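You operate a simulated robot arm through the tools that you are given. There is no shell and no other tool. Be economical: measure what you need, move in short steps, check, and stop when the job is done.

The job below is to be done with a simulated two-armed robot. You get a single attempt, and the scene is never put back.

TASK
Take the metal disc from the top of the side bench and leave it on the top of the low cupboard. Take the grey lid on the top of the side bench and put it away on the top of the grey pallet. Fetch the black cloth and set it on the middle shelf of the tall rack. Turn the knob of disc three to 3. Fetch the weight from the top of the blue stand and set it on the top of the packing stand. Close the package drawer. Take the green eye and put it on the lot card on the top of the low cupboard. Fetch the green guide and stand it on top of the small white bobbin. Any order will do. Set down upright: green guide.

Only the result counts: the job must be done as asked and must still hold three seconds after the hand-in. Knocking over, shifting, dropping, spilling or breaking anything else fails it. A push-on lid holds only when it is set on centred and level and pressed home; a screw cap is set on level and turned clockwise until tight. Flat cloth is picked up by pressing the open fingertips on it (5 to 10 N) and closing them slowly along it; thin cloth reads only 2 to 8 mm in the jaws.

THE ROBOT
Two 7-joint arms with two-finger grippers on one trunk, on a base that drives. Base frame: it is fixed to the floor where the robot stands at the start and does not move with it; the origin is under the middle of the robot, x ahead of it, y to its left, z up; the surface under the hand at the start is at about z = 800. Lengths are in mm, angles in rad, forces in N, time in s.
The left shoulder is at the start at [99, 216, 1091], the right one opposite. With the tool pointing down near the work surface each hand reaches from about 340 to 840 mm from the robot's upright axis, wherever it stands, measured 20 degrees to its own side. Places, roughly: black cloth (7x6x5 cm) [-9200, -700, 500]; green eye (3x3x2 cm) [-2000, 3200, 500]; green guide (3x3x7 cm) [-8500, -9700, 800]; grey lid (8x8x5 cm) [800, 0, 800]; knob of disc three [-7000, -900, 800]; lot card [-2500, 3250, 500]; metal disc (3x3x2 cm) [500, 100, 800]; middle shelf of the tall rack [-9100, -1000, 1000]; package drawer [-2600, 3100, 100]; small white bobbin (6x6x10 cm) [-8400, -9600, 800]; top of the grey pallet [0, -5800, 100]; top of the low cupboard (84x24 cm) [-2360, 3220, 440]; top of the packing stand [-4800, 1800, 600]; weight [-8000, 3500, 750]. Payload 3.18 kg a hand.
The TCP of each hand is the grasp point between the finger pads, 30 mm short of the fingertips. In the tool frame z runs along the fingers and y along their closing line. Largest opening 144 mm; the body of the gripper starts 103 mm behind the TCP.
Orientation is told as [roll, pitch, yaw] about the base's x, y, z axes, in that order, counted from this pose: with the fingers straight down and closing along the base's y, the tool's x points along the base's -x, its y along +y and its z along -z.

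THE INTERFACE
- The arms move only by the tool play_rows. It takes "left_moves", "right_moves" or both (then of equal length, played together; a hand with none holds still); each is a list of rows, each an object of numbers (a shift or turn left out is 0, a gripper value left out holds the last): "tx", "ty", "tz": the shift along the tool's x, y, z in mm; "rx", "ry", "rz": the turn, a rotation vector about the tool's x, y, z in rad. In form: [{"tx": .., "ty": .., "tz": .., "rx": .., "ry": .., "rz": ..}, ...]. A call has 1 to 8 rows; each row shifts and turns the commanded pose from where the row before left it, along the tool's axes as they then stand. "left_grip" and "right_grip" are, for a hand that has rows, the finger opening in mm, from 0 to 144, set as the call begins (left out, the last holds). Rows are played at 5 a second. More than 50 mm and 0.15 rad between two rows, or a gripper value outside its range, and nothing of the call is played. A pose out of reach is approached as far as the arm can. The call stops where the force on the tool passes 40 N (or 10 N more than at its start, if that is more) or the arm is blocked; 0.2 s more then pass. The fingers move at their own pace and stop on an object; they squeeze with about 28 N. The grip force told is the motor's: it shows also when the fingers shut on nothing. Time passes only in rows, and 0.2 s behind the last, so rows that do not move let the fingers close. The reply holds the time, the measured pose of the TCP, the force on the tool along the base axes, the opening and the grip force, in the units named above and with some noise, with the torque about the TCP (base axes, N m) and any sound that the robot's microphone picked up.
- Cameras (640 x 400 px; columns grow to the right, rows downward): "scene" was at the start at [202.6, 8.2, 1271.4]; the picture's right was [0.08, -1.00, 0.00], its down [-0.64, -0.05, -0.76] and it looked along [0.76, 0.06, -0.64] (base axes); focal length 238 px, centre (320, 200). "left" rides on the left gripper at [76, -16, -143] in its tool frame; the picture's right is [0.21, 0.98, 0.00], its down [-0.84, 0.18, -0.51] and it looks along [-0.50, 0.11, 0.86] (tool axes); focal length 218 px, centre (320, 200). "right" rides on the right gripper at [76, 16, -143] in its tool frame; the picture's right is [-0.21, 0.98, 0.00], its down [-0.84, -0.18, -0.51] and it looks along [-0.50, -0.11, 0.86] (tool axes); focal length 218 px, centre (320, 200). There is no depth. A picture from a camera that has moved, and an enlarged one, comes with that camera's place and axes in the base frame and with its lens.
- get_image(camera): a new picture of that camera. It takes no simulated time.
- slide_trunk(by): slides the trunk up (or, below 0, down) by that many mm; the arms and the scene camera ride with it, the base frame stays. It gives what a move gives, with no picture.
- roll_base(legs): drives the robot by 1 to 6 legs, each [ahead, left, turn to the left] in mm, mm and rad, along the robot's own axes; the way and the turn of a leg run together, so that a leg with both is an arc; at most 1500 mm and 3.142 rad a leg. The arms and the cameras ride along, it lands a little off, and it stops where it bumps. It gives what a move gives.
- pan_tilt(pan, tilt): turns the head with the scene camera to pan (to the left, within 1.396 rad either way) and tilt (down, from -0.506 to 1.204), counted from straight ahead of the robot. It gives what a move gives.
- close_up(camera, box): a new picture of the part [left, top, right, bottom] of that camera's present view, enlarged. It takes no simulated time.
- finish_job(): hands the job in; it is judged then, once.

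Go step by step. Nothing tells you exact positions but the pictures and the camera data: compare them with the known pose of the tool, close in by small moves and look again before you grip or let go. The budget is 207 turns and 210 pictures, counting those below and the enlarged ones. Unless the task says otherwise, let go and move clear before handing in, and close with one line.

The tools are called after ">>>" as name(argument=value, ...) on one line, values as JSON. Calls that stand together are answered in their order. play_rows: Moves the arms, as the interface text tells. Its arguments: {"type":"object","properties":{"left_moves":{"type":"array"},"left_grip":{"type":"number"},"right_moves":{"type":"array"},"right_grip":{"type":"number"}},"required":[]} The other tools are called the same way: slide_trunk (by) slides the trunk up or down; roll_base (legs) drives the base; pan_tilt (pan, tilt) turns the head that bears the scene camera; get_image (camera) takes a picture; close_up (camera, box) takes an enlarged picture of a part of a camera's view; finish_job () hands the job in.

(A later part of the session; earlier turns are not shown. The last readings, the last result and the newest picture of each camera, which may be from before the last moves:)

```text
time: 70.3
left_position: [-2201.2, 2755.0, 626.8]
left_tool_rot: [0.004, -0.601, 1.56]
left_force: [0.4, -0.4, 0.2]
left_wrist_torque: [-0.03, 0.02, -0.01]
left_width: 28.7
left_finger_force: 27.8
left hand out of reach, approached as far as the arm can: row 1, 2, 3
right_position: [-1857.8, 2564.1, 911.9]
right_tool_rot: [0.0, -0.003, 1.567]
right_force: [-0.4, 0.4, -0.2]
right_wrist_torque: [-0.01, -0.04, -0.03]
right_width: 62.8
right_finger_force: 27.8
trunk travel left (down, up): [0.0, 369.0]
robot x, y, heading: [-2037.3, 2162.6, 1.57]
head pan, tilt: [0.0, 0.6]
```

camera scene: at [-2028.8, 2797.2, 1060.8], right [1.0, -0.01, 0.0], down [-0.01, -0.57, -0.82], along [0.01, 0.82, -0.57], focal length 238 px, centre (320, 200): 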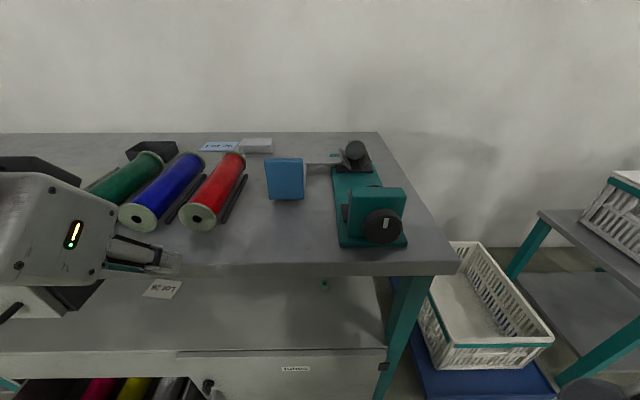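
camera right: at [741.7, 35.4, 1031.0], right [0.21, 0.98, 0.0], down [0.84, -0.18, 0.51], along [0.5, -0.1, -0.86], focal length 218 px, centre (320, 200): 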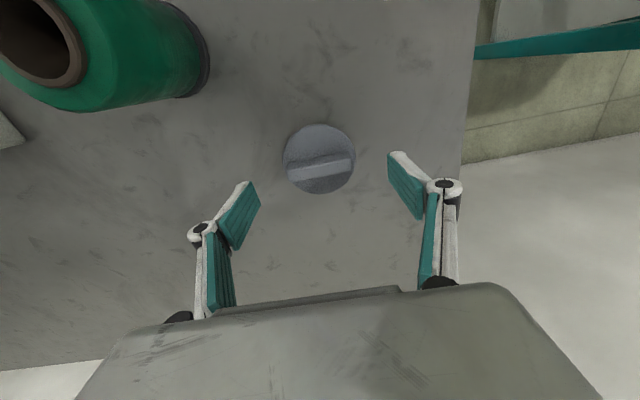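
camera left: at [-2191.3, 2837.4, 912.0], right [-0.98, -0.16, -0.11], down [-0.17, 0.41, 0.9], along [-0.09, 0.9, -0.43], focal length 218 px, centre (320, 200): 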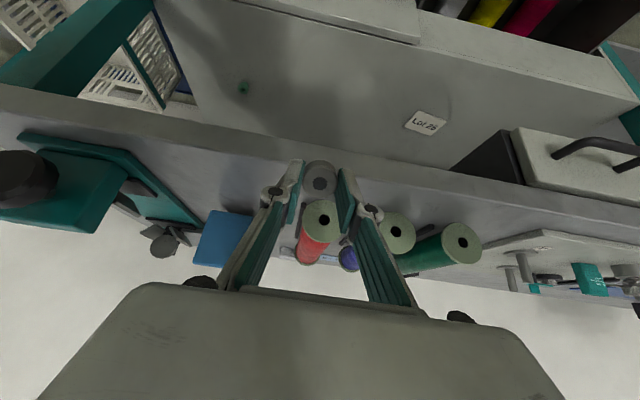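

Now there's good clearance. I'll drive forward 200 mm and then slide the hand in beneath the bench.

>>> roll_base(legs=[[200, 0, 0]])

>>> play_rows(left_moves=[{"tz": 42, "tx": -9}, {"tz": 42, "tx": -9}, {"tz": 42, "tx": -9}, {"tz": 40, "tx": -9}, {}])

>>> get_image(camera="left")

>>> get_image(camera="scene")

```text
time: 71.9
left_position: [-2204.9, 2949.7, 625.4]
left_tool_rot: [0.004, -0.598, 1.568]
left_force: [0.5, -0.4, -1.3]
left_wrist_torque: [0.01, -0.02, 0.0]
left_width: 28.7
left_finger_force: 27.8
right_position: [-1862.4, 2763.3, 913.0]
right_tool_rot: [0.001, -0.001, 1.575]
right_force: [-0.4, 0.4, -1.0]
right_wrist_torque: [-0.03, -0.01, 0.01]
right_width: 62.3
right_finger_force: 27.7
trunk travel left (down, up): [0.0, 369.0]
robot x, y, heading: [-2036.6, 2361.4, 1.576]
head pan, tilt: [0.0, 0.6]
```

```text
time: 73.1
left_position: [-2204.9, 3070.4, 511.2]
left_tool_rot: [0.003, -0.601, 1.567]
left_force: [0.3, -0.4, 0.3]
left_wrist_torque: [0.01, -0.01, 0.0]
left_width: 28.9
left_finger_force: 28.0
right_position: [-1860.2, 2763.1, 911.4]
right_tool_rot: [0.0, -0.001, 1.577]
right_force: [0.6, 0.0, -0.7]
right_wrist_torque: [-0.01, 0.02, -0.01]
right_width: 62.5
right_finger_force: 27.8
trunk travel left (down, up): [0.0, 369.0]
robot x, y, heading: [-2038.0, 2357.9, 1.577]
head pan, tilt: [0.0, 0.6]
```

```text
177 pictures are left
camera left: at [-2187.3, 2927.6, 586.0], right [-0.98, -0.17, -0.11], down [-0.18, 0.41, 0.9], along [-0.11, 0.9, -0.43], focal length 218 px, centre (320, 200)
```

left: 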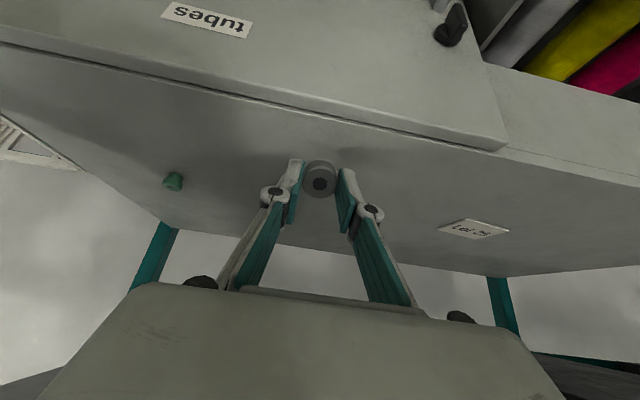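

```text
176 pictures are left
camera scene: at [-2037.4, 2738.9, 1061.0], right [1.0, 0.0, 0.0], down [0.0, -0.56, -0.83], along [0.0, 0.83, -0.56], focal length 238 px, centre (320, 200)
```

scene: 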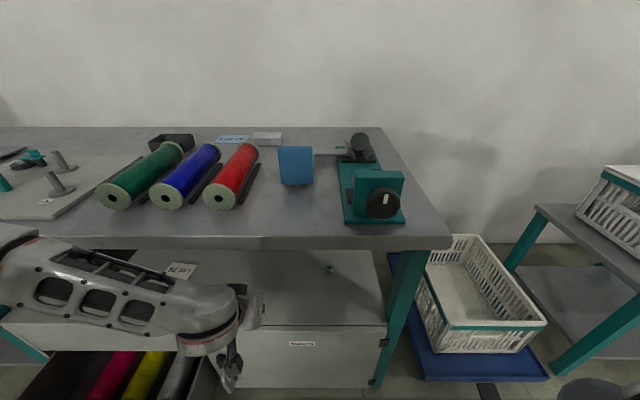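

The disc is just above the cupboard top. I'll move in to y≈3119 and come down to contact in small steps.

>>> play_rows(left_moves=[{"tz": 25, "tx": -12}, {"tz": 25, "tx": -12}, {"tz": 3.3, "tx": 2.3}, {}])

>>> close_up(camera="left", box=[230, 100, 410, 220])

```text
time: 74.1
left_position: [-2206.9, 3121.7, 475.8]
left_tool_rot: [0.004, -0.601, 1.568]
left_force: [-0.4, -1.1, -0.5]
left_wrist_torque: [0.0, 0.01, -0.01]
left_width: 28.9
left_finger_force: 28.3
right_position: [-1862.0, 2762.6, 913.3]
right_tool_rot: [0.002, -0.003, 1.574]
right_force: [-0.5, -0.5, 0.3]
right_wrist_torque: [0.0, 0.03, 0.01]
right_width: 62.8
right_finger_force: 28.2
trunk travel left (down, up): [0.0, 369.0]
robot x, y, heading: [-2033.7, 2359.3, 1.573]
head pan, tilt: [0.0, 0.6]
```

```text
3.33 times, centred on (320, 160) of left
camera zoom: at [-2189.1, 2977.8, 550.8], right [-0.98, -0.17, -0.11], down [-0.18, 0.41, 0.9], along [-0.11, 0.9, -0.43], focal length 728 px, centre (320, 333)
```

zoom: 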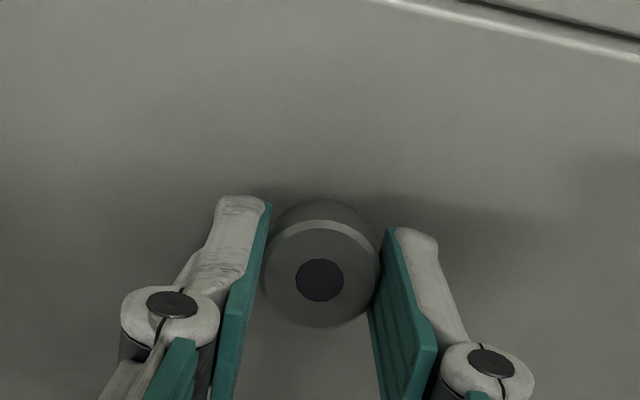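

Nearly touching; stepping down in small increments to press the disc flat.

>>> play_rows(left_moves=[{"tz": 1.7, "tx": 1.1}, {"tz": 1.7, "tx": 1.1}, {"tz": 1.7, "tx": 1.1}, {"tz": 1.7, "tx": 1.1}, {}])

>>> close_up(camera="left", box=[230, 100, 410, 220])

```text
time: 75.3
left_position: [-2206.2, 3121.9, 473.5]
left_tool_rot: [0.004, -0.607, 1.567]
left_force: [0.2, 0.6, 20.6]
left_wrist_torque: [0.13, -0.04, 0.01]
left_width: 28.6
left_finger_force: 28.1
right_position: [-1860.8, 2760.9, 914.4]
right_tool_rot: [0.001, -0.006, 1.574]
right_force: [1.0, -0.5, 0.3]
right_wrist_torque: [0.02, -0.01, 0.0]
right_width: 62.5
right_finger_force: 27.9
trunk travel left (down, up): [0.0, 369.0]
robot x, y, heading: [-2034.2, 2359.7, 1.578]
head pan, tilt: [0.0, 0.6]
```

```text
3.33 times, centred on (320, 160) of left
camera zoom: at [-2189.0, 2979.3, 546.9], right [-0.98, -0.17, -0.12], down [-0.18, 0.4, 0.9], along [-0.11, 0.9, -0.42], focal length 728 px, centre (320, 333)
```

zoom: 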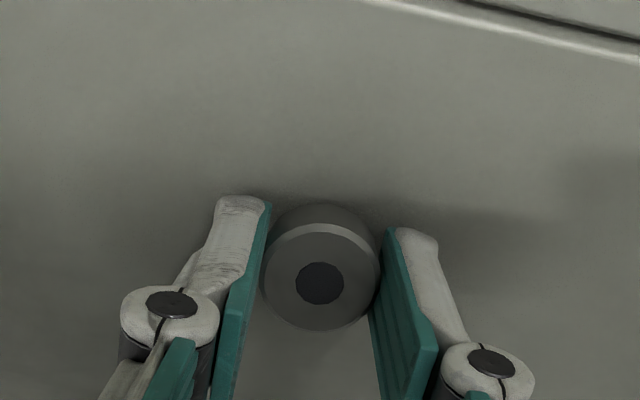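

Contact at 20 N. I'll ease the load and open just slightly, so the disc settles flat between the fingers.

>>> play_rows(left_moves=[{"tz": -2.5, "tx": -1.7}, {}])

>>> play_rows(left_moves=[{}, {}], left_grip=36)

>>> close_up(camera="left", box=[230, 100, 410, 220])

```text
time: 75.9
left_position: [-2206.5, 3121.9, 472.5]
left_tool_rot: [0.007, -0.6, 1.567]
left_force: [0.1, 5.0, 13.4]
left_wrist_torque: [0.22, -0.04, 0.01]
left_width: 28.7
left_finger_force: 28.0
right_position: [-1860.8, 2762.4, 911.9]
right_tool_rot: [-0.001, -0.003, 1.575]
right_force: [0.1, 0.6, 0.4]
right_wrist_torque: [0.02, -0.01, -0.01]
right_width: 62.8
right_finger_force: 28.1
trunk travel left (down, up): [0.0, 369.0]
robot x, y, heading: [-2032.7, 2359.6, 1.575]
head pan, tilt: [0.0, 0.6]
```

```text
time: 76.5
left_position: [-2206.9, 3119.3, 471.2]
left_tool_rot: [0.006, -0.597, 1.567]
left_force: [-0.1, -2.5, 6.2]
left_wrist_torque: [-0.05, 0.0, 0.02]
left_width: 35.3
left_finger_force: 0.1
right_position: [-1860.6, 2762.0, 912.4]
right_tool_rot: [-0.001, -0.002, 1.573]
right_force: [-0.4, -0.3, 0.1]
right_wrist_torque: [-0.03, -0.03, 0.03]
right_width: 62.8
right_finger_force: 28.1
trunk travel left (down, up): [0.0, 369.0]
robot x, y, heading: [-2031.8, 2359.4, 1.575]
head pan, tilt: [0.0, 0.6]
```

```text
3.33 times, centred on (320, 160) of left
camera zoom: at [-2189.0, 2976.7, 546.2], right [-0.98, -0.17, -0.11], down [-0.18, 0.41, 0.89], along [-0.11, 0.89, -0.43], focal length 728 px, centre (320, 333)
```

zoom: 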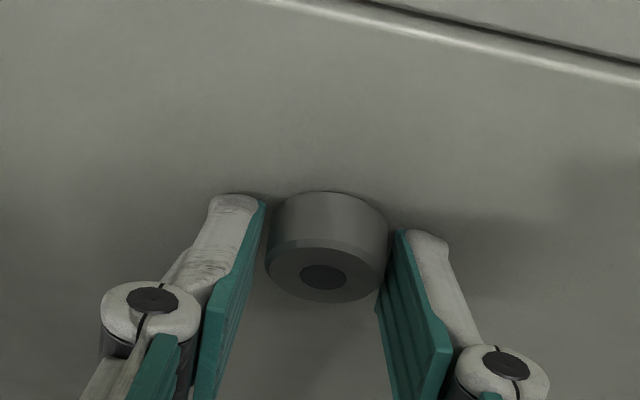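

The disc stands flat. I'll open wider and withdraw along the tool axis.

>>> play_rows(left_moves=[{"tz": -4}, {"tz": -25}, {"tz": -45}, {"tz": -45}, {"tz": -45}], left_grip=60)

>>> get_image(camera="left")

```text
time: 77.7
left_position: [-2205.8, 3034.2, 607.6]
left_tool_rot: [0.004, -0.6, 1.569]
left_force: [0.0, 0.5, -0.6]
left_wrist_torque: [0.01, 0.03, 0.02]
left_width: 59.9
left_finger_force: 0.0
right_position: [-1862.5, 2762.9, 913.4]
right_tool_rot: [-0.001, -0.002, 1.575]
right_force: [1.6, -0.4, 0.6]
right_wrist_torque: [0.02, 0.0, -0.05]
right_width: 62.8
right_finger_force: 27.9
trunk travel left (down, up): [0.0, 369.0]
robot x, y, heading: [-2033.8, 2360.0, 1.573]
head pan, tilt: [0.0, 0.6]
```

```text
172 pictures are left
camera left: at [-2188.7, 2890.3, 682.0], right [-0.98, -0.17, -0.11], down [-0.18, 0.41, 0.9], along [-0.11, 0.9, -0.43], focal length 218 px, centre (320, 200)
```

left: 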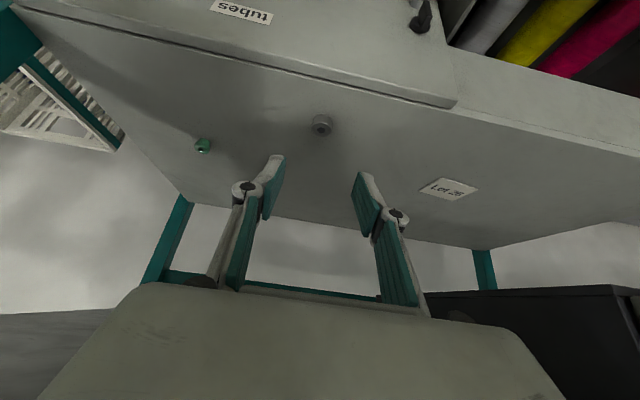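

The disc is down at about [-2207, 3135]. I'll sidestep right so the left hand lines up with the green eye, and tilt the hand further to 0.87 rad.

>>> roll_base(legs=[[-60, -194, 0]])

>>> play_rows(left_moves=[{"tx": 20, "ry": -0.09}, {"tx": 20, "ry": -0.09}, {"tx": 20, "ry": -0.09}, {}])

>>> get_image(camera="left")

```text
time: 80.0
left_position: [-2012.4, 2975.0, 605.5]
left_tool_rot: [0.003, -0.6, 1.565]
left_force: [-0.7, 0.1, 0.6]
left_wrist_torque: [-0.01, -0.02, 0.01]
left_width: 60.0
left_finger_force: 0.0
right_position: [-1668.5, 2703.3, 912.3]
right_tool_rot: [0.001, -0.002, 1.57]
right_force: [-0.2, 0.2, -0.5]
right_wrist_torque: [0.03, 0.05, 0.0]
right_width: 62.4
right_finger_force: 28.4
trunk travel left (down, up): [0.0, 369.0]
robot x, y, heading: [-1845.8, 2300.6, 1.571]
head pan, tilt: [0.0, 0.6]
```

```text
time: 81.0
left_position: [-1983.5, 2934.7, 593.0]
left_tool_rot: [-0.108, -0.853, 1.856]
left_force: [0.0, 0.0, 0.5]
left_wrist_torque: [0.03, 0.01, 0.01]
left_width: 59.9
left_finger_force: 0.1
left hand out of reach, approached as far as the arm can: row 1, 2, 3
right_position: [-1670.3, 2702.8, 912.7]
right_tool_rot: [-0.001, -0.002, 1.572]
right_force: [0.2, 0.2, -0.6]
right_wrist_torque: [0.0, 0.04, -0.03]
right_width: 62.2
right_finger_force: 27.2
trunk travel left (down, up): [0.0, 369.0]
robot x, y, heading: [-1845.4, 2299.9, 1.568]
head pan, tilt: [0.0, 0.6]
stopped in row 4 (left hand): the arm was blocked; the commanded pose is now the measured one
```

```text
171 pictures are left
camera left: at [-1936.9, 2783.0, 629.8], right [-0.92, -0.33, -0.23], down [-0.28, 0.12, 0.95], along [-0.29, 0.94, -0.2], focal length 218 px, centre (320, 200)
```

left: 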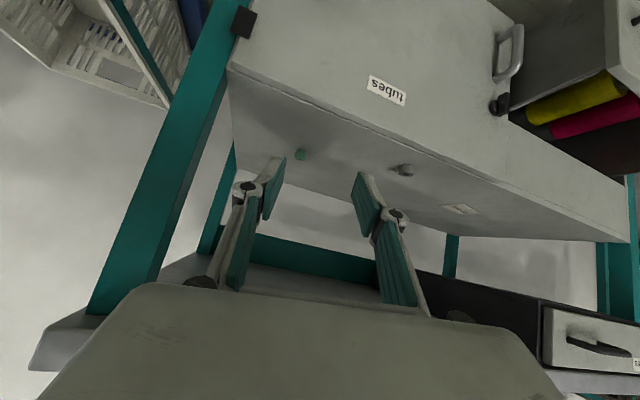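

The arm is too folded for this tilt. I'll back the base off, stretch the hand out in front with the right tilt, and then drive it in.

>>> roll_base(legs=[[-380, 0, 0]])

>>> play_rows(left_moves=[{"tz": 40}, {"tz": 40, "rx": 0.0535, "rz": 0.094}, {"tz": 10, "rx": 0.0535, "rz": 0.094}, {"tz": 28, "tx": -24}, {"tz": 28, "tx": -24}, {"tz": 28, "tx": -24}, {"tz": 28, "tx": -24}, {}])

>>> get_image(camera="left")

```text
time: 83.4
left_position: [-1983.6, 2553.9, 593.3]
left_tool_rot: [-0.111, -0.852, 1.859]
left_force: [-0.4, 0.6, -0.1]
left_wrist_torque: [0.0, 0.02, 0.03]
left_width: 59.5
left_finger_force: 0.0
right_position: [-1669.7, 2322.8, 911.8]
right_tool_rot: [0.0, -0.002, 1.576]
right_force: [0.6, -1.0, -0.8]
right_wrist_torque: [0.04, 0.05, 0.01]
right_width: 62.7
right_finger_force: 28.2
trunk travel left (down, up): [0.0, 369.0]
robot x, y, heading: [-1841.8, 1917.9, 1.574]
head pan, tilt: [0.0, 0.6]
```

```text
time: 85.2
left_position: [-1936.7, 2782.7, 579.1]
left_tool_rot: [0.0, -0.863, 1.571]
left_force: [0.8, 0.5, -0.5]
left_wrist_torque: [-0.01, 0.01, 0.01]
left_width: 60.2
left_finger_force: 0.1
left hand out of reach, approached as far as the arm can: row 1, 2, 3
right_position: [-1669.2, 2325.2, 913.0]
right_tool_rot: [0.001, -0.002, 1.576]
right_force: [-0.1, 0.4, -0.3]
right_wrist_torque: [-0.03, -0.01, 0.01]
right_width: 62.6
right_finger_force: 27.4
trunk travel left (down, up): [0.0, 369.0]
robot x, y, heading: [-1841.4, 1920.5, 1.583]
head pan, tilt: [0.0, 0.6]
```

```text
170 pictures are left
camera left: at [-1919.9, 2624.5, 614.3], right [-0.98, -0.14, -0.16], down [-0.18, 0.16, 0.97], along [-0.11, 0.98, -0.18], focal length 218 px, centre (320, 200)
```

left: 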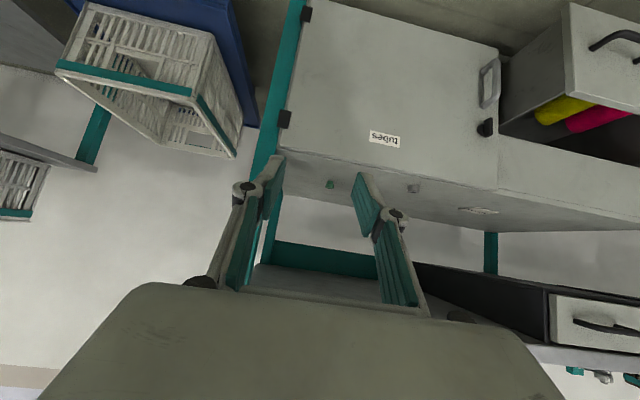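

Orientation is right. Lowering to z≈500, shifting left to the eye's line, then driving in 370 mm.

>>> play_rows(left_moves=[{"ty": 35, "tz": 17, "tx": 20}, {"ty": 35, "tz": 17, "tx": 20}, {"tz": 17, "tx": 20}, {}])

>>> roll_base(legs=[[370, 0, -0.01]])

>>> get_image(camera="left")

>>> get_image(camera="scene")

```text
time: 86.2
left_position: [-1994.7, 2783.9, 510.0]
left_tool_rot: [0.008, -0.852, 1.57]
left_force: [0.0, -0.1, 0.6]
left_wrist_torque: [-0.02, 0.0, 0.02]
left_width: 60.2
left_finger_force: 0.1
left hand out of reach, approached as far as the arm can: row 2, 3
right_position: [-1670.1, 2322.6, 913.4]
right_tool_rot: [0.002, -0.001, 1.578]
right_force: [-1.0, -1.2, 0.0]
right_wrist_torque: [0.0, -0.03, -0.03]
right_width: 62.6
right_finger_force: 28.1
trunk travel left (down, up): [0.0, 369.0]
robot x, y, heading: [-1843.2, 1919.2, 1.579]
head pan, tilt: [0.0, 0.6]
```

```text
time: 88.6
left_position: [-1985.4, 3158.5, 508.5]
left_tool_rot: [0.008, -0.85, 1.561]
left_force: [-0.7, 0.7, -0.1]
left_wrist_torque: [0.01, 0.05, 0.05]
left_width: 60.1
left_finger_force: 0.1
right_position: [-1664.3, 2695.5, 912.6]
right_tool_rot: [0.0, -0.001, 1.564]
right_force: [-0.3, 0.3, -0.3]
right_wrist_torque: [-0.02, -0.01, -0.05]
right_width: 62.4
right_finger_force: 28.1
trunk travel left (down, up): [0.0, 369.0]
robot x, y, heading: [-1843.4, 2293.7, 1.569]
head pan, tilt: [0.0, 0.6]
```

```text
169 pictures are left
camera left: at [-1968.6, 3001.8, 545.6], right [-0.98, -0.13, -0.15], down [-0.17, 0.18, 0.97], along [-0.1, 0.98, -0.2], focal length 218 px, centre (320, 200)
```

left: 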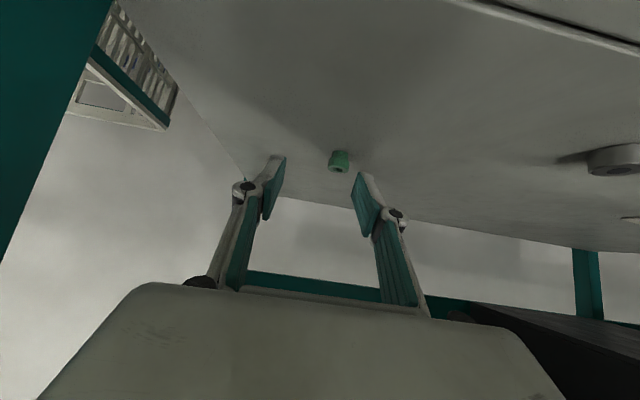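

```text
168 pictures are left
camera scene: at [-1840.9, 2674.2, 1060.8], right [1.0, -0.01, 0.0], down [0.0, -0.57, -0.82], along [0.0, 0.82, -0.57], focal length 238 px, centre (320, 200)
```

scene: 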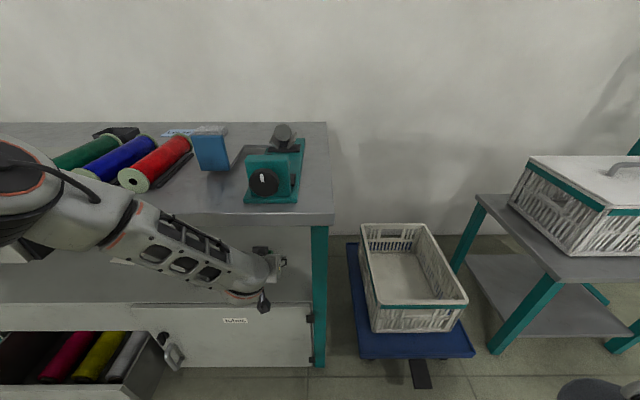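

The eye is just ahead. I'll zoom in for its exact position.

>>> close_up(camera="left", box=[260, 110, 420, 210])

```text
4.00 times, centred on (340, 160) of left
camera zoom: at [-1968.6, 3001.8, 545.6], right [-0.98, -0.13, -0.15], down [-0.17, 0.18, 0.97], along [-0.1, 0.98, -0.2], focal length 873 px, centre (240, 360)
```

zoom: 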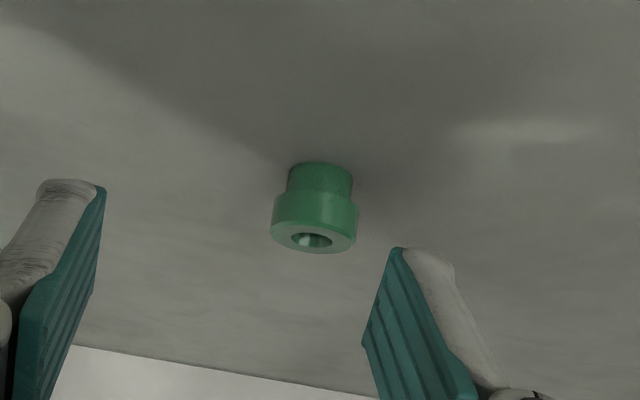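

Eye at [-2008, 3238], with its wide flange on top. I'll drive 50 mm nearer, then line up and check again.

>>> roll_base(legs=[[50, 0, 0]])

>>> play_rows(left_moves=[{"ty": 22, "tz": 6, "tx": 5}, {}])

>>> close_up(camera="left", box=[240, 90, 400, 210])

```text
time: 89.5
left_position: [-1985.9, 3207.7, 508.8]
left_tool_rot: [0.008, -0.849, 1.559]
left_force: [-0.1, -1.0, 0.5]
left_wrist_torque: [-0.01, 0.0, 0.0]
left_width: 59.9
left_finger_force: 0.0
right_position: [-1664.8, 2744.3, 911.3]
right_tool_rot: [-0.001, -0.001, 1.566]
right_force: [0.6, -0.4, -0.1]
right_wrist_torque: [0.01, -0.02, -0.01]
right_width: 62.4
right_finger_force: 28.2
trunk travel left (down, up): [0.0, 369.0]
robot x, y, heading: [-1841.5, 2344.3, 1.567]
head pan, tilt: [0.0, 0.6]
```

```text
time: 90.1
left_position: [-1986.0, 3206.9, 509.7]
left_tool_rot: [0.008, -0.849, 1.56]
left_force: [-0.8, 0.5, -0.2]
left_wrist_torque: [-0.01, 0.0, -0.02]
left_width: 60.2
left_finger_force: 0.1
left hand out of reach, approached as far as the arm can: row 1
right_position: [-1664.1, 2742.5, 912.9]
right_tool_rot: [0.0, -0.002, 1.564]
right_force: [-0.4, 0.1, 0.1]
right_wrist_torque: [0.01, 0.0, 0.0]
right_width: 62.6
right_finger_force: 28.4
trunk travel left (down, up): [0.0, 369.0]
robot x, y, heading: [-1841.1, 2341.7, 1.569]
head pan, tilt: [0.0, 0.6]
```

```text
3.33 times, centred on (320, 150) of left
camera zoom: at [-1969.0, 3049.9, 546.1], right [-0.98, -0.13, -0.15], down [-0.17, 0.18, 0.97], along [-0.1, 0.98, -0.19], focal length 728 px, centre (320, 367)
```

zoom: 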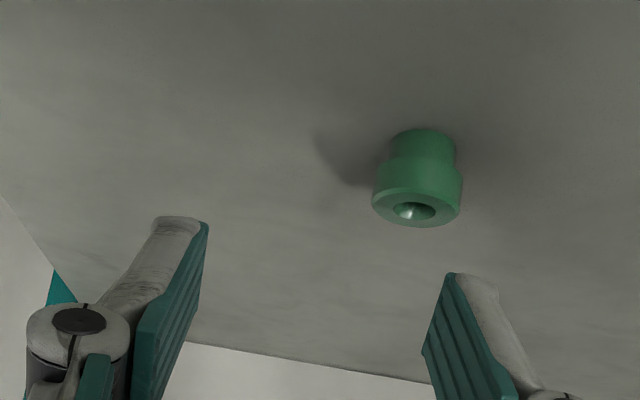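

The arm is at full stretch; I'll pull the hand back 80 mm and drive the base in by the same amount.

>>> play_rows(left_moves=[{"tz": -30, "tx": 26}, {"tz": -30, "tx": 26}, {"ty": 22}, {}])

>>> roll_base(legs=[[75, 0, 0]])

>>> close_up(camera="left", box=[240, 90, 400, 210])

```text
time: 91.1
left_position: [-1970.9, 3155.1, 540.8]
left_tool_rot: [0.015, -0.84, 1.562]
left_force: [-0.6, -0.6, 0.4]
left_wrist_torque: [0.02, 0.01, -0.02]
left_width: 60.1
left_finger_force: 0.1
left hand out of reach, approached as far as the arm can: row 1, 2, 3
right_position: [-1664.3, 2743.4, 912.7]
right_tool_rot: [-0.001, -0.001, 1.565]
right_force: [-0.1, -0.1, 0.0]
right_wrist_torque: [0.0, 0.01, 0.02]
right_width: 62.7
right_finger_force: 28.1
trunk travel left (down, up): [0.0, 369.0]
robot x, y, heading: [-1844.9, 2338.1, 1.571]
head pan, tilt: [0.0, 0.6]
```

```text
time: 92.2
left_position: [-1968.4, 3182.3, 526.9]
left_tool_rot: [0.016, -0.797, 1.536]
left_force: [-0.5, 0.1, -0.3]
left_wrist_torque: [-0.01, 0.01, -0.03]
left_width: 60.3
left_finger_force: 0.0
right_position: [-1666.3, 2796.4, 913.5]
right_tool_rot: [-0.001, -0.001, 1.57]
right_force: [0.9, 1.2, -1.2]
right_wrist_torque: [0.0, 0.01, 0.0]
right_width: 62.8
right_finger_force: 27.9
trunk travel left (down, up): [0.0, 369.0]
robot x, y, heading: [-1841.8, 2396.5, 1.575]
head pan, tilt: [0.0, 0.6]
stopped in leg 1: the robot was blocked; the commanded pose is now the measured one
```

```text
3.33 times, centred on (320, 150) of left
camera zoom: at [-1953.0, 3026.7, 572.1], right [-0.98, -0.12, -0.14], down [-0.16, 0.23, 0.96], along [-0.09, 0.97, -0.25], focal length 728 px, centre (320, 367)
```

zoom: 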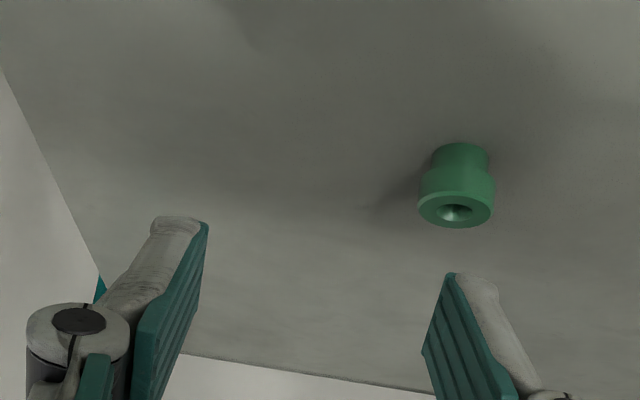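

The wrist brushed the bench underside after the hand rose. I'll back off, shift the base to the right so the left hand works further out on its own side, and fix its orientation.

>>> roll_base(legs=[[-170, 0, 0], [0, -130, 0]])

>>> play_rows(left_moves=[{"rx": -0.009, "ry": -0.053, "rz": -0.0245, "ty": 30}, {"ty": 40}, {"ty": 40}, {"ty": 40}, {"ty": 20, "tz": 13, "tx": 15}, {"tz": 13, "tx": 15}, {}])

>>> get_image(camera="left")

```text
time: 95.0
left_position: [-1842.0, 3014.9, 526.9]
left_tool_rot: [0.019, -0.8, 1.544]
left_force: [0.0, -0.3, 0.0]
left_wrist_torque: [-0.01, -0.01, 0.0]
left_width: 59.7
left_finger_force: 0.2
right_position: [-1539.3, 2627.4, 911.7]
right_tool_rot: [-0.001, 0.0, 1.575]
right_force: [-0.5, 0.5, -0.5]
right_wrist_torque: [0.03, 0.02, -0.01]
right_width: 62.4
right_finger_force: 28.0
trunk travel left (down, up): [0.0, 369.0]
robot x, y, heading: [-1711.4, 2226.7, 1.58]
head pan, tilt: [0.0, 0.6]
```

```text
time: 95.7
left_position: [-1876.4, 3038.1, 552.9]
left_tool_rot: [0.008, -0.811, 1.546]
left_force: [2.8, -5.8, -1.8]
left_wrist_torque: [-0.13, -0.04, -0.3]
left_width: 62.5
left_finger_force: 1.6
left hand out of reach, approached as far as the arm can: row 1, 2, 3
right_position: [-1538.0, 2625.8, 912.7]
right_tool_rot: [0.0, 0.0, 1.575]
right_force: [-0.1, -0.6, -0.9]
right_wrist_torque: [0.0, 0.03, 0.0]
right_width: 62.4
right_finger_force: 27.8
trunk travel left (down, up): [0.0, 369.0]
robot x, y, heading: [-1710.8, 2224.3, 1.573]
head pan, tilt: [0.0, 0.6]
stopped in row 3 (left hand): the force on the tool passed its limit at 49 N (the readings are from after the stop); the commanded pose is now the measured one
```

```text
164 pictures are left
camera left: at [-1861.2, 2882.8, 595.7], right [-0.98, -0.12, -0.15], down [-0.17, 0.22, 0.96], along [-0.09, 0.97, -0.23], focal length 218 px, centre (320, 200)
```

left: 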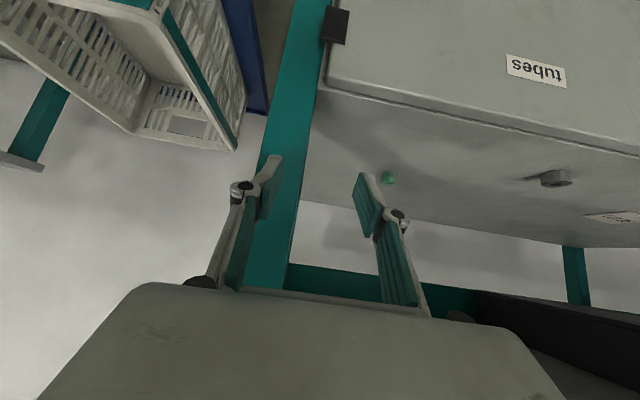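

I touched the bench leg (x≈-1860). I'll back straight off well clear of it before doing any sideways move.

>>> roll_base(legs=[[-250, 0, 0]])

>>> play_rows(left_moves=[{"ty": 35}, {"ty": 35}, {"ty": 35}, {}])

>>> get_image(camera="scene")

```text
time: 97.5
left_position: [-1870.4, 2797.7, 553.8]
left_tool_rot: [0.005, -0.815, 1.543]
left_force: [-0.6, 0.7, 0.1]
left_wrist_torque: [-0.01, 0.01, -0.02]
left_width: 60.1
left_finger_force: 0.1
right_position: [-1535.0, 2381.1, 912.7]
right_tool_rot: [0.0, -0.002, 1.567]
right_force: [-0.9, 0.2, 0.1]
right_wrist_torque: [0.02, -0.01, -0.01]
right_width: 62.9
right_finger_force: 28.2
trunk travel left (down, up): [0.0, 369.0]
robot x, y, heading: [-1712.6, 1978.4, 1.571]
head pan, tilt: [0.0, 0.6]
```

```text
time: 98.5
left_position: [-1926.0, 2811.2, 576.0]
left_tool_rot: [0.006, -0.811, 1.543]
left_force: [0.5, 0.1, 0.4]
left_wrist_torque: [0.03, 0.01, -0.04]
left_width: 60.1
left_finger_force: 0.1
left hand out of reach, approached as far as the arm can: row 1, 2, 3
right_position: [-1535.4, 2381.6, 913.0]
right_tool_rot: [-0.001, 0.0, 1.567]
right_force: [0.3, 0.1, 0.8]
right_wrist_torque: [-0.02, 0.0, -0.02]
right_width: 62.6
right_finger_force: 27.3
trunk travel left (down, up): [0.0, 369.0]
robot x, y, heading: [-1710.5, 1980.7, 1.566]
head pan, tilt: [0.0, 0.6]
```

```text
163 pictures are left
camera scene: at [-1710.7, 2359.5, 1061.0], right [1.0, 0.0, 0.0], down [0.0, -0.56, -0.83], along [0.0, 0.83, -0.56], focal length 238 px, centre (320, 200)
```

scene: 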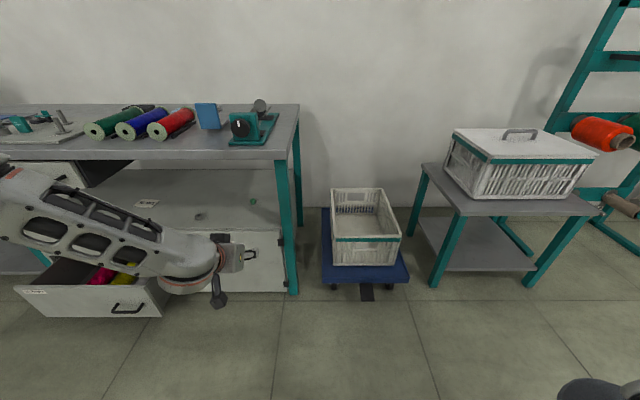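

The wrist limit shows up when the hand is far out to the left, so I'll use the hand closer to the robot's centreline: bring it inward, then shift the base left.

>>> play_rows(left_moves=[{"ty": -41}, {"ty": -41}, {"ty": -41}, {"ty": -41, "ry": -0.04}, {"tz": 20, "tx": 23}, {"tz": 20, "tx": 23}, {}])

>>> roll_base(legs=[[0, 350, 0]])

```text
time: 100.1
left_position: [-1763.5, 2803.9, 513.8]
left_tool_rot: [0.007, -0.855, 1.543]
left_force: [-0.3, 0.5, 0.2]
left_wrist_torque: [0.01, -0.01, 0.03]
left_width: 59.9
left_finger_force: 0.0
right_position: [-1535.7, 2382.0, 911.9]
right_tool_rot: [0.0, 0.001, 1.566]
right_force: [0.0, 0.2, 0.3]
right_wrist_torque: [0.02, -0.01, 0.02]
right_width: 62.6
right_finger_force: 28.3
trunk travel left (down, up): [0.0, 369.0]
robot x, y, heading: [-1709.5, 1980.9, 1.57]
head pan, tilt: [0.0, 0.6]
```

```text
time: 103.8
left_position: [-2120.9, 2803.4, 514.2]
left_tool_rot: [0.008, -0.853, 1.546]
left_force: [-0.4, -0.1, -0.2]
left_wrist_torque: [-0.01, -0.02, 0.05]
left_width: 59.7
left_finger_force: 0.1
right_position: [-1890.3, 2383.3, 911.2]
right_tool_rot: [0.0, 0.0, 1.574]
right_force: [0.2, 0.3, -0.4]
right_wrist_torque: [-0.01, 0.02, 0.0]
right_width: 62.6
right_finger_force: 28.0
trunk travel left (down, up): [0.0, 369.0]
robot x, y, heading: [-2064.2, 1977.9, 1.575]
head pan, tilt: [0.0, 0.6]
```

That worked without limits. I'll test reach down to z≈475 here in free space while moving over to the eye's line.

>>> play_rows(left_moves=[{"ty": -40}, {"ty": -30, "tz": 13, "tx": 15}, {"tz": 13, "tx": 14}, {}])

>>> roll_base(legs=[[300, -40, 0]])

>>> get_image(camera="left")

```text
time: 104.8
left_position: [-2062.6, 2811.6, 478.4]
left_tool_rot: [0.004, -0.858, 1.571]
left_force: [1.0, 0.0, -0.9]
left_wrist_torque: [-0.03, -0.02, 0.0]
left_width: 59.9
left_finger_force: 0.0
right_position: [-1888.7, 2382.7, 912.4]
right_tool_rot: [0.0, -0.001, 1.572]
right_force: [-0.6, -0.1, 0.0]
right_wrist_torque: [-0.01, 0.0, -0.01]
right_width: 62.3
right_finger_force: 27.5
trunk travel left (down, up): [0.0, 369.0]
robot x, y, heading: [-2062.8, 1982.5, 1.572]
head pan, tilt: [0.0, 0.6]
```

```text
time: 106.8
left_position: [-2025.7, 3107.3, 474.1]
left_tool_rot: [0.014, -0.851, 1.565]
left_force: [0.0, 0.5, -0.1]
left_wrist_torque: [0.01, -0.03, -0.01]
left_width: 60.5
left_finger_force: 0.1
right_position: [-1850.6, 2683.9, 911.6]
right_tool_rot: [0.002, 0.0, 1.574]
right_force: [-0.2, 0.8, 0.3]
right_wrist_torque: [-0.03, -0.01, 0.0]
right_width: 62.5
right_finger_force: 28.1
trunk travel left (down, up): [0.0, 369.0]
robot x, y, heading: [-2023.5, 2279.8, 1.573]
head pan, tilt: [0.0, 0.6]
```

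```text
162 pictures are left
camera left: at [-2008.0, 2950.9, 509.7], right [-0.98, -0.14, -0.15], down [-0.17, 0.17, 0.97], along [-0.11, 0.97, -0.19], focal length 218 px, centre (320, 200)
```

left: 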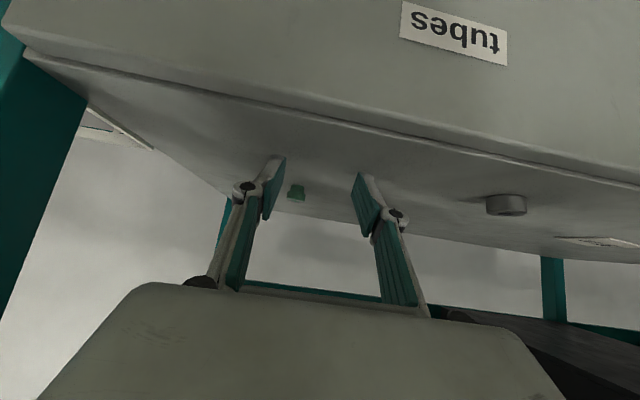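

The eye is straight ahead, slightly right. Driving in 100 mm with a 17 mm step to the right.

>>> roll_base(legs=[[90, -17, 0]])

>>> close_up(camera="left", box=[220, 110, 420, 230])

```text
time: 107.9
left_position: [-2012.3, 3196.2, 473.0]
left_tool_rot: [0.013, -0.852, 1.57]
left_force: [0.0, -0.4, -0.2]
left_wrist_torque: [0.0, -0.02, 0.01]
left_width: 60.0
left_finger_force: 0.1
right_position: [-1833.6, 2771.8, 911.6]
right_tool_rot: [-0.001, 0.0, 1.574]
right_force: [0.0, 1.1, -0.3]
right_wrist_torque: [-0.01, 0.01, -0.02]
right_width: 62.5
right_finger_force: 27.6
trunk travel left (down, up): [0.0, 369.0]
robot x, y, heading: [-2008.4, 2363.7, 1.576]
head pan, tilt: [0.0, 0.6]
```

```text
3.20 times, centred on (320, 170) of left
camera zoom: at [-1993.8, 3039.1, 509.1], right [-0.98, -0.14, -0.15], down [-0.17, 0.17, 0.97], along [-0.11, 0.97, -0.19], focal length 698 px, centre (320, 296)
```

zoom: 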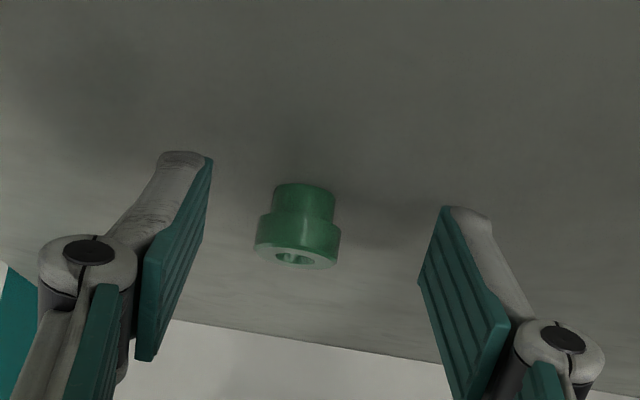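

The flange is at [-2007, 3238, 455]. Moving forward 35 mm and 5 mm right so the pads straddle it.

>>> play_rows(left_moves=[{"ty": -5}, {"tz": 13, "tx": -11.5}, {"tz": 13, "tx": -11.5}, {}])

>>> close_up(camera="left", box=[220, 110, 420, 230])

```text
time: 108.9
left_position: [-2010.5, 3225.5, 479.2]
left_tool_rot: [0.009, -0.85, 1.577]
left_force: [-0.1, 0.7, 0.1]
left_wrist_torque: [-0.04, -0.03, 0.0]
left_width: 59.7
left_finger_force: 0.2
right_position: [-1833.0, 2762.8, 916.3]
right_tool_rot: [0.002, -0.011, 1.575]
right_force: [0.8, 0.5, -1.0]
right_wrist_torque: [-0.02, 0.0, 0.02]
right_width: 62.3
right_finger_force: 28.1
trunk travel left (down, up): [0.0, 369.0]
robot x, y, heading: [-2008.6, 2362.9, 1.581]
head pan, tilt: [0.0, 0.6]
```

```text
3.20 times, centred on (320, 170) of left
camera zoom: at [-1992.3, 3069.1, 514.8], right [-0.98, -0.15, -0.15], down [-0.18, 0.17, 0.97], along [-0.12, 0.97, -0.19], focal length 698 px, centre (320, 296)
```

zoom: 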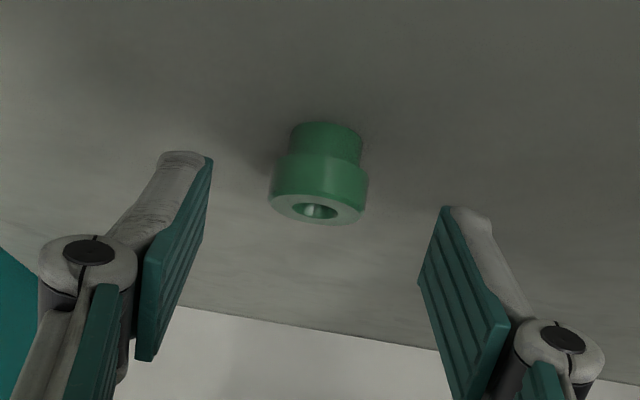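

The body seems to have been pushed back slightly, so part of the left arm may be touching the bench. Checking the scene view.

>>> pan_tilt(pan=0.3, tilt=0.9)

>>> get_image(camera="scene")

```text
time: 109.7
left_position: [-2014.2, 3226.6, 478.4]
left_tool_rot: [0.018, -0.855, 1.57]
left_force: [-0.6, 0.8, 0.0]
left_wrist_torque: [-0.02, -0.01, 0.0]
left_width: 60.0
left_finger_force: 0.0
right_position: [-1832.3, 2761.9, 915.8]
right_tool_rot: [0.001, -0.01, 1.575]
right_force: [0.2, 0.8, 0.2]
right_wrist_torque: [0.0, 0.0, -0.01]
right_width: 62.6
right_finger_force: 28.9
trunk travel left (down, up): [0.0, 369.0]
robot x, y, heading: [-2007.1, 2362.8, 1.577]
head pan, tilt: [0.3, 0.901]
```

```text
159 pictures are left
camera scene: at [-2030.6, 2721.5, 1039.7], right [0.95, 0.3, 0.0], down [0.23, -0.74, -0.63], along [-0.19, 0.6, -0.78], focal length 238 px, centre (320, 200)
```

scene: 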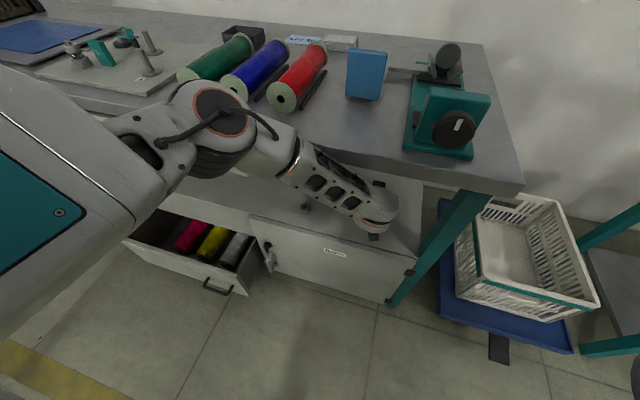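

The elbow is against the bench's front edge. I'll back the base off 80 mm and extend the arm more instead, which pulls the elbow away.

>>> roll_base(legs=[[-90, 0, 0]])

>>> play_rows(left_moves=[{"tz": 22, "tx": -19}, {"tz": 22, "tx": -19}, {"tz": 12, "tx": -11}, {}])

>>> get_image(camera="scene")

```text
time: 110.8
left_position: [-2017.0, 3144.1, 472.4]
left_tool_rot: [0.015, -0.852, 1.578]
left_force: [0.4, -0.5, -0.5]
left_wrist_torque: [-0.03, 0.03, 0.03]
left_width: 59.9
left_finger_force: 0.0
right_position: [-1833.6, 2678.2, 912.5]
right_tool_rot: [0.0, -0.002, 1.572]
right_force: [0.2, -1.0, -0.2]
right_wrist_torque: [0.03, 0.0, -0.02]
right_width: 62.6
right_finger_force: 28.2
trunk travel left (down, up): [0.0, 369.0]
robot x, y, heading: [-2007.6, 2275.8, 1.577]
head pan, tilt: [0.3, 0.901]
```

```text
time: 112.0
left_position: [-2075.4, 3239.1, 476.1]
left_tool_rot: [0.02, -0.854, 1.646]
left_force: [-0.6, 0.6, -0.1]
left_wrist_torque: [0.02, 0.04, -0.01]
left_width: 60.0
left_finger_force: 0.0
right_position: [-1833.3, 2678.9, 912.5]
right_tool_rot: [-0.002, 0.0, 1.574]
right_force: [0.4, 0.8, 0.0]
right_wrist_torque: [0.01, 0.0, 0.0]
right_width: 62.6
right_finger_force: 28.0
trunk travel left (down, up): [0.0, 369.0]
robot x, y, heading: [-2010.6, 2277.6, 1.575]
head pan, tilt: [0.3, 0.901]
stopped in row 4 (left hand): the arm was blocked; the commanded pose is now the measured one
```

```text
158 pictures are left
camera scene: at [-2031.9, 2639.7, 1036.0], right [0.95, 0.3, 0.0], down [0.23, -0.75, -0.62], along [-0.19, 0.59, -0.78], focal length 238 px, centre (320, 200)
```

scene: 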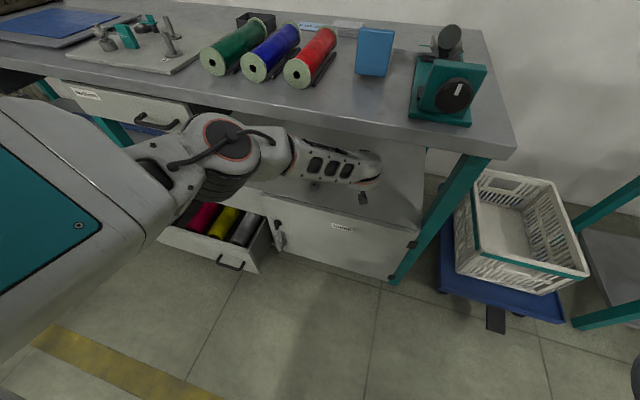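

The forearm lies sideways along the bench in this posture. I'll back out, raise the lid hand out of the way, and turn the base to the left so the forearm can enter more squarely.

>>> roll_base(legs=[[-300, 0, 0]])

>>> play_rows(right_moves=[{"tz": -38}, {"tz": -38}, {"tz": -38}, {"tz": -30}])

>>> roll_base(legs=[[0, -426, 0], [0, 0, 0.6]])

>>> play_rows(left_moves=[{"rx": 0.09, "rz": 0.079}, {"rx": 0.09, "rz": 0.079}, {"rx": 0.09, "rz": 0.079}, {"rx": 0.09, "rz": 0.079}, {"rx": 0.09, "rz": 0.079}, {}])

>>> get_image(camera="scene")

```text
time: 114.1
left_position: [-2074.2, 2939.0, 476.2]
left_tool_rot: [0.022, -0.856, 1.646]
left_force: [0.0, -0.7, -0.3]
left_wrist_torque: [-0.01, -0.01, 0.0]
left_width: 60.0
left_finger_force: 0.0
right_position: [-1832.6, 2378.7, 913.9]
right_tool_rot: [0.001, 0.0, 1.575]
right_force: [-0.2, 0.5, -0.3]
right_wrist_torque: [0.04, 0.01, -0.01]
right_width: 62.5
right_finger_force: 28.1
trunk travel left (down, up): [0.0, 369.0]
robot x, y, heading: [-2009.3, 1974.3, 1.577]
head pan, tilt: [0.3, 0.901]
```

```text
time: 115.1
left_position: [-2076.2, 2940.2, 475.3]
left_tool_rot: [0.023, -0.854, 1.648]
left_force: [-0.8, -0.7, -0.5]
left_wrist_torque: [0.01, 0.03, -0.01]
left_width: 60.0
left_finger_force: 0.1
right_position: [-1838.1, 2376.5, 1015.4]
right_tool_rot: [0.003, 0.0, 1.575]
right_force: [-0.5, -0.9, -1.7]
right_wrist_torque: [0.01, 0.01, -0.03]
right_width: 62.6
right_finger_force: 27.5
right hand out of reach, approached as far as the arm can: row 3, 4
trunk travel left (down, up): [0.0, 369.0]
robot x, y, heading: [-2007.7, 1973.9, 1.577]
head pan, tilt: [0.3, 0.901]
```

```text
time: 120.9
left_position: [-2188.9, 2737.3, 475.7]
left_tool_rot: [0.021, -0.857, 2.238]
left_force: [-0.3, -0.5, 0.3]
left_wrist_torque: [0.03, 0.03, 0.02]
left_width: 60.2
left_finger_force: 0.1
right_position: [-1677.4, 2403.9, 1014.6]
right_tool_rot: [0.002, 0.0, 2.166]
right_force: [-0.3, 0.9, -0.3]
right_wrist_torque: [-0.02, -0.07, 0.01]
right_width: 62.5
right_finger_force: 28.3
trunk travel left (down, up): [0.0, 369.0]
robot x, y, heading: [-1592.6, 1973.4, 2.166]
head pan, tilt: [0.3, 0.901]
```

```text
time: 122.3
left_position: [-2187.6, 2738.2, 476.6]
left_tool_rot: [0.022, -0.849, 1.635]
left_force: [0.3, -0.5, 0.3]
left_wrist_torque: [-0.02, 0.01, -0.01]
left_width: 60.0
left_finger_force: 0.1
right_position: [-1677.9, 2404.8, 1014.3]
right_tool_rot: [0.002, 0.0, 2.165]
right_force: [-0.3, 0.3, -0.4]
right_wrist_torque: [0.0, 0.0, 0.01]
right_width: 62.9
right_finger_force: 28.0
trunk travel left (down, up): [0.0, 369.0]
robot x, y, heading: [-1592.2, 1977.1, 2.171]
head pan, tilt: [0.3, 0.901]
```

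```text
157 pictures are left
camera scene: at [-1815.5, 2265.0, 1036.0], right [0.62, 0.78, 0.0], down [0.61, -0.49, -0.62], along [-0.49, 0.39, -0.78], focal length 238 px, centre (320, 200)
```

scene: 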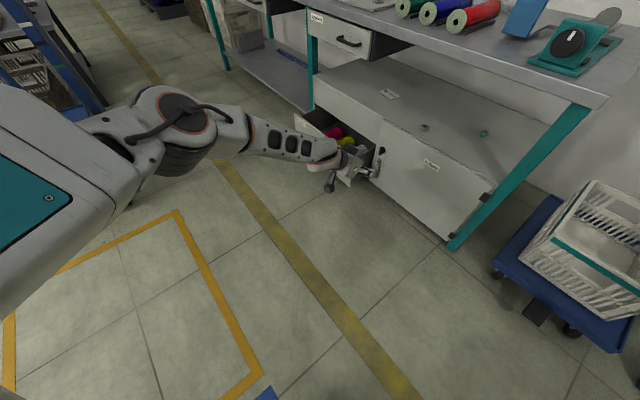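

The tool yaw turned without limits and the elbow is now well clear of the bench. I'll raise 10 mm and drive the base so the hand arrives just in front of the eye.

>>> play_rows(left_moves=[{"tz": -6.6, "tx": -7.5}, {}])

>>> roll_base(legs=[[229, -376, 0]])

>>> get_image(camera="scene")

>>> get_image(camera="left")

```text
time: 122.9
left_position: [-2187.7, 2737.0, 486.2]
left_tool_rot: [0.022, -0.846, 1.637]
left_force: [-0.7, -0.3, 0.1]
left_wrist_torque: [0.05, 0.0, -0.02]
left_width: 60.0
left_finger_force: 0.1
right_position: [-1675.8, 2403.6, 1015.0]
right_tool_rot: [0.002, 0.001, 2.165]
right_force: [-0.1, 0.6, -1.3]
right_wrist_torque: [-0.02, 0.01, 0.03]
right_width: 62.3
right_finger_force: 27.9
trunk travel left (down, up): [0.0, 369.0]
robot x, y, heading: [-1594.9, 1975.1, 2.167]
head pan, tilt: [0.3, 0.901]
```

```text
time: 126.8
left_position: [-1996.5, 3132.8, 487.4]
left_tool_rot: [0.022, -0.846, 1.642]
left_force: [-0.2, 0.1, 0.8]
left_wrist_torque: [-0.03, -0.01, 0.01]
left_width: 59.8
left_finger_force: 0.1
right_position: [-1483.7, 2804.5, 1014.4]
right_tool_rot: [0.001, 0.0, 2.169]
right_force: [0.1, -0.2, -0.6]
right_wrist_torque: [0.02, 0.0, 0.0]
right_width: 62.4
right_finger_force: 27.9
trunk travel left (down, up): [0.0, 369.0]
robot x, y, heading: [-1402.3, 2373.0, 2.175]
head pan, tilt: [0.3, 0.901]
```

```text
156 pictures are left
camera scene: at [-1621.7, 2663.5, 1036.1], right [0.62, 0.78, 0.0], down [0.61, -0.49, -0.62], along [-0.49, 0.39, -0.78], focal length 238 px, centre (320, 200)
```

scene: 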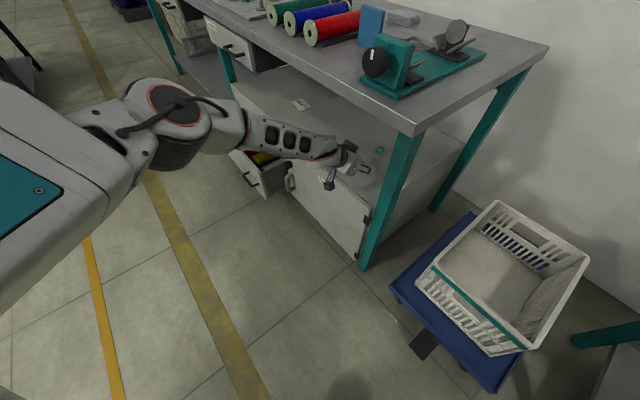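

```text
155 pictures are left
camera left: at [-1964.4, 2978.5, 523.3], right [-0.96, -0.22, -0.14], down [-0.18, 0.16, 0.97], along [-0.19, 0.96, -0.2], focal length 218 px, centre (320, 200)
```

left: 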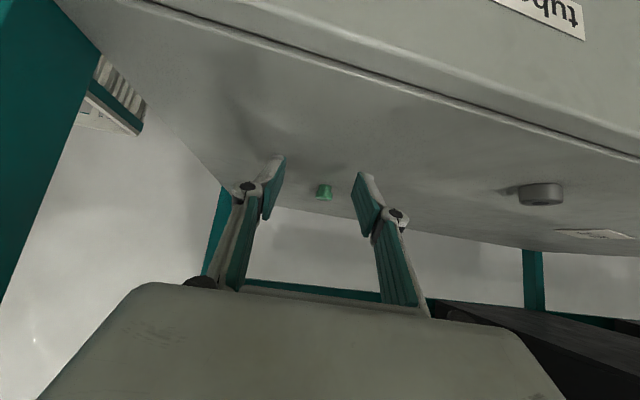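

The eye is straight ahead of the jaws. Driving in another 60 mm and zooming.

>>> roll_base(legs=[[55, -26, 0]])

>>> close_up(camera="left", box=[220, 110, 420, 230])

```text
time: 127.8
left_position: [-2005.6, 3190.9, 486.8]
left_tool_rot: [0.021, -0.847, 1.641]
left_force: [-0.4, 0.2, 0.3]
left_wrist_torque: [0.03, 0.0, -0.02]
left_width: 60.2
left_finger_force: 0.0
right_position: [-1493.3, 2861.8, 1015.0]
right_tool_rot: [0.001, 0.002, 2.171]
right_force: [-0.5, 1.2, -0.8]
right_wrist_torque: [0.01, -0.05, 0.02]
right_width: 62.8
right_finger_force: 27.7
trunk travel left (down, up): [0.0, 369.0]
robot x, y, heading: [-1408.9, 2431.7, 2.172]
head pan, tilt: [0.3, 0.901]
```

```text
3.20 times, centred on (320, 170) of left
camera zoom: at [-1973.8, 3036.8, 522.9], right [-0.96, -0.22, -0.14], down [-0.18, 0.16, 0.97], along [-0.19, 0.96, -0.2], focal length 698 px, centre (320, 296)
```

zoom: 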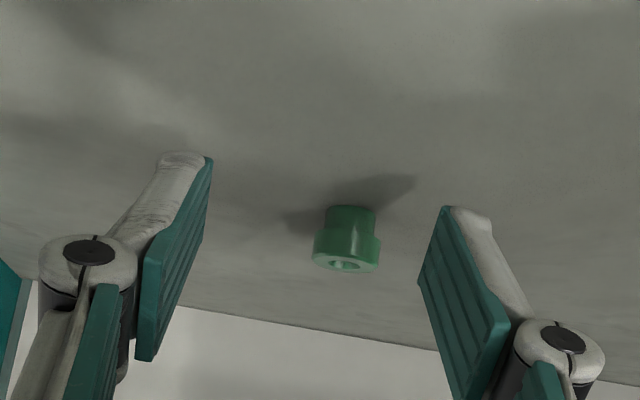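

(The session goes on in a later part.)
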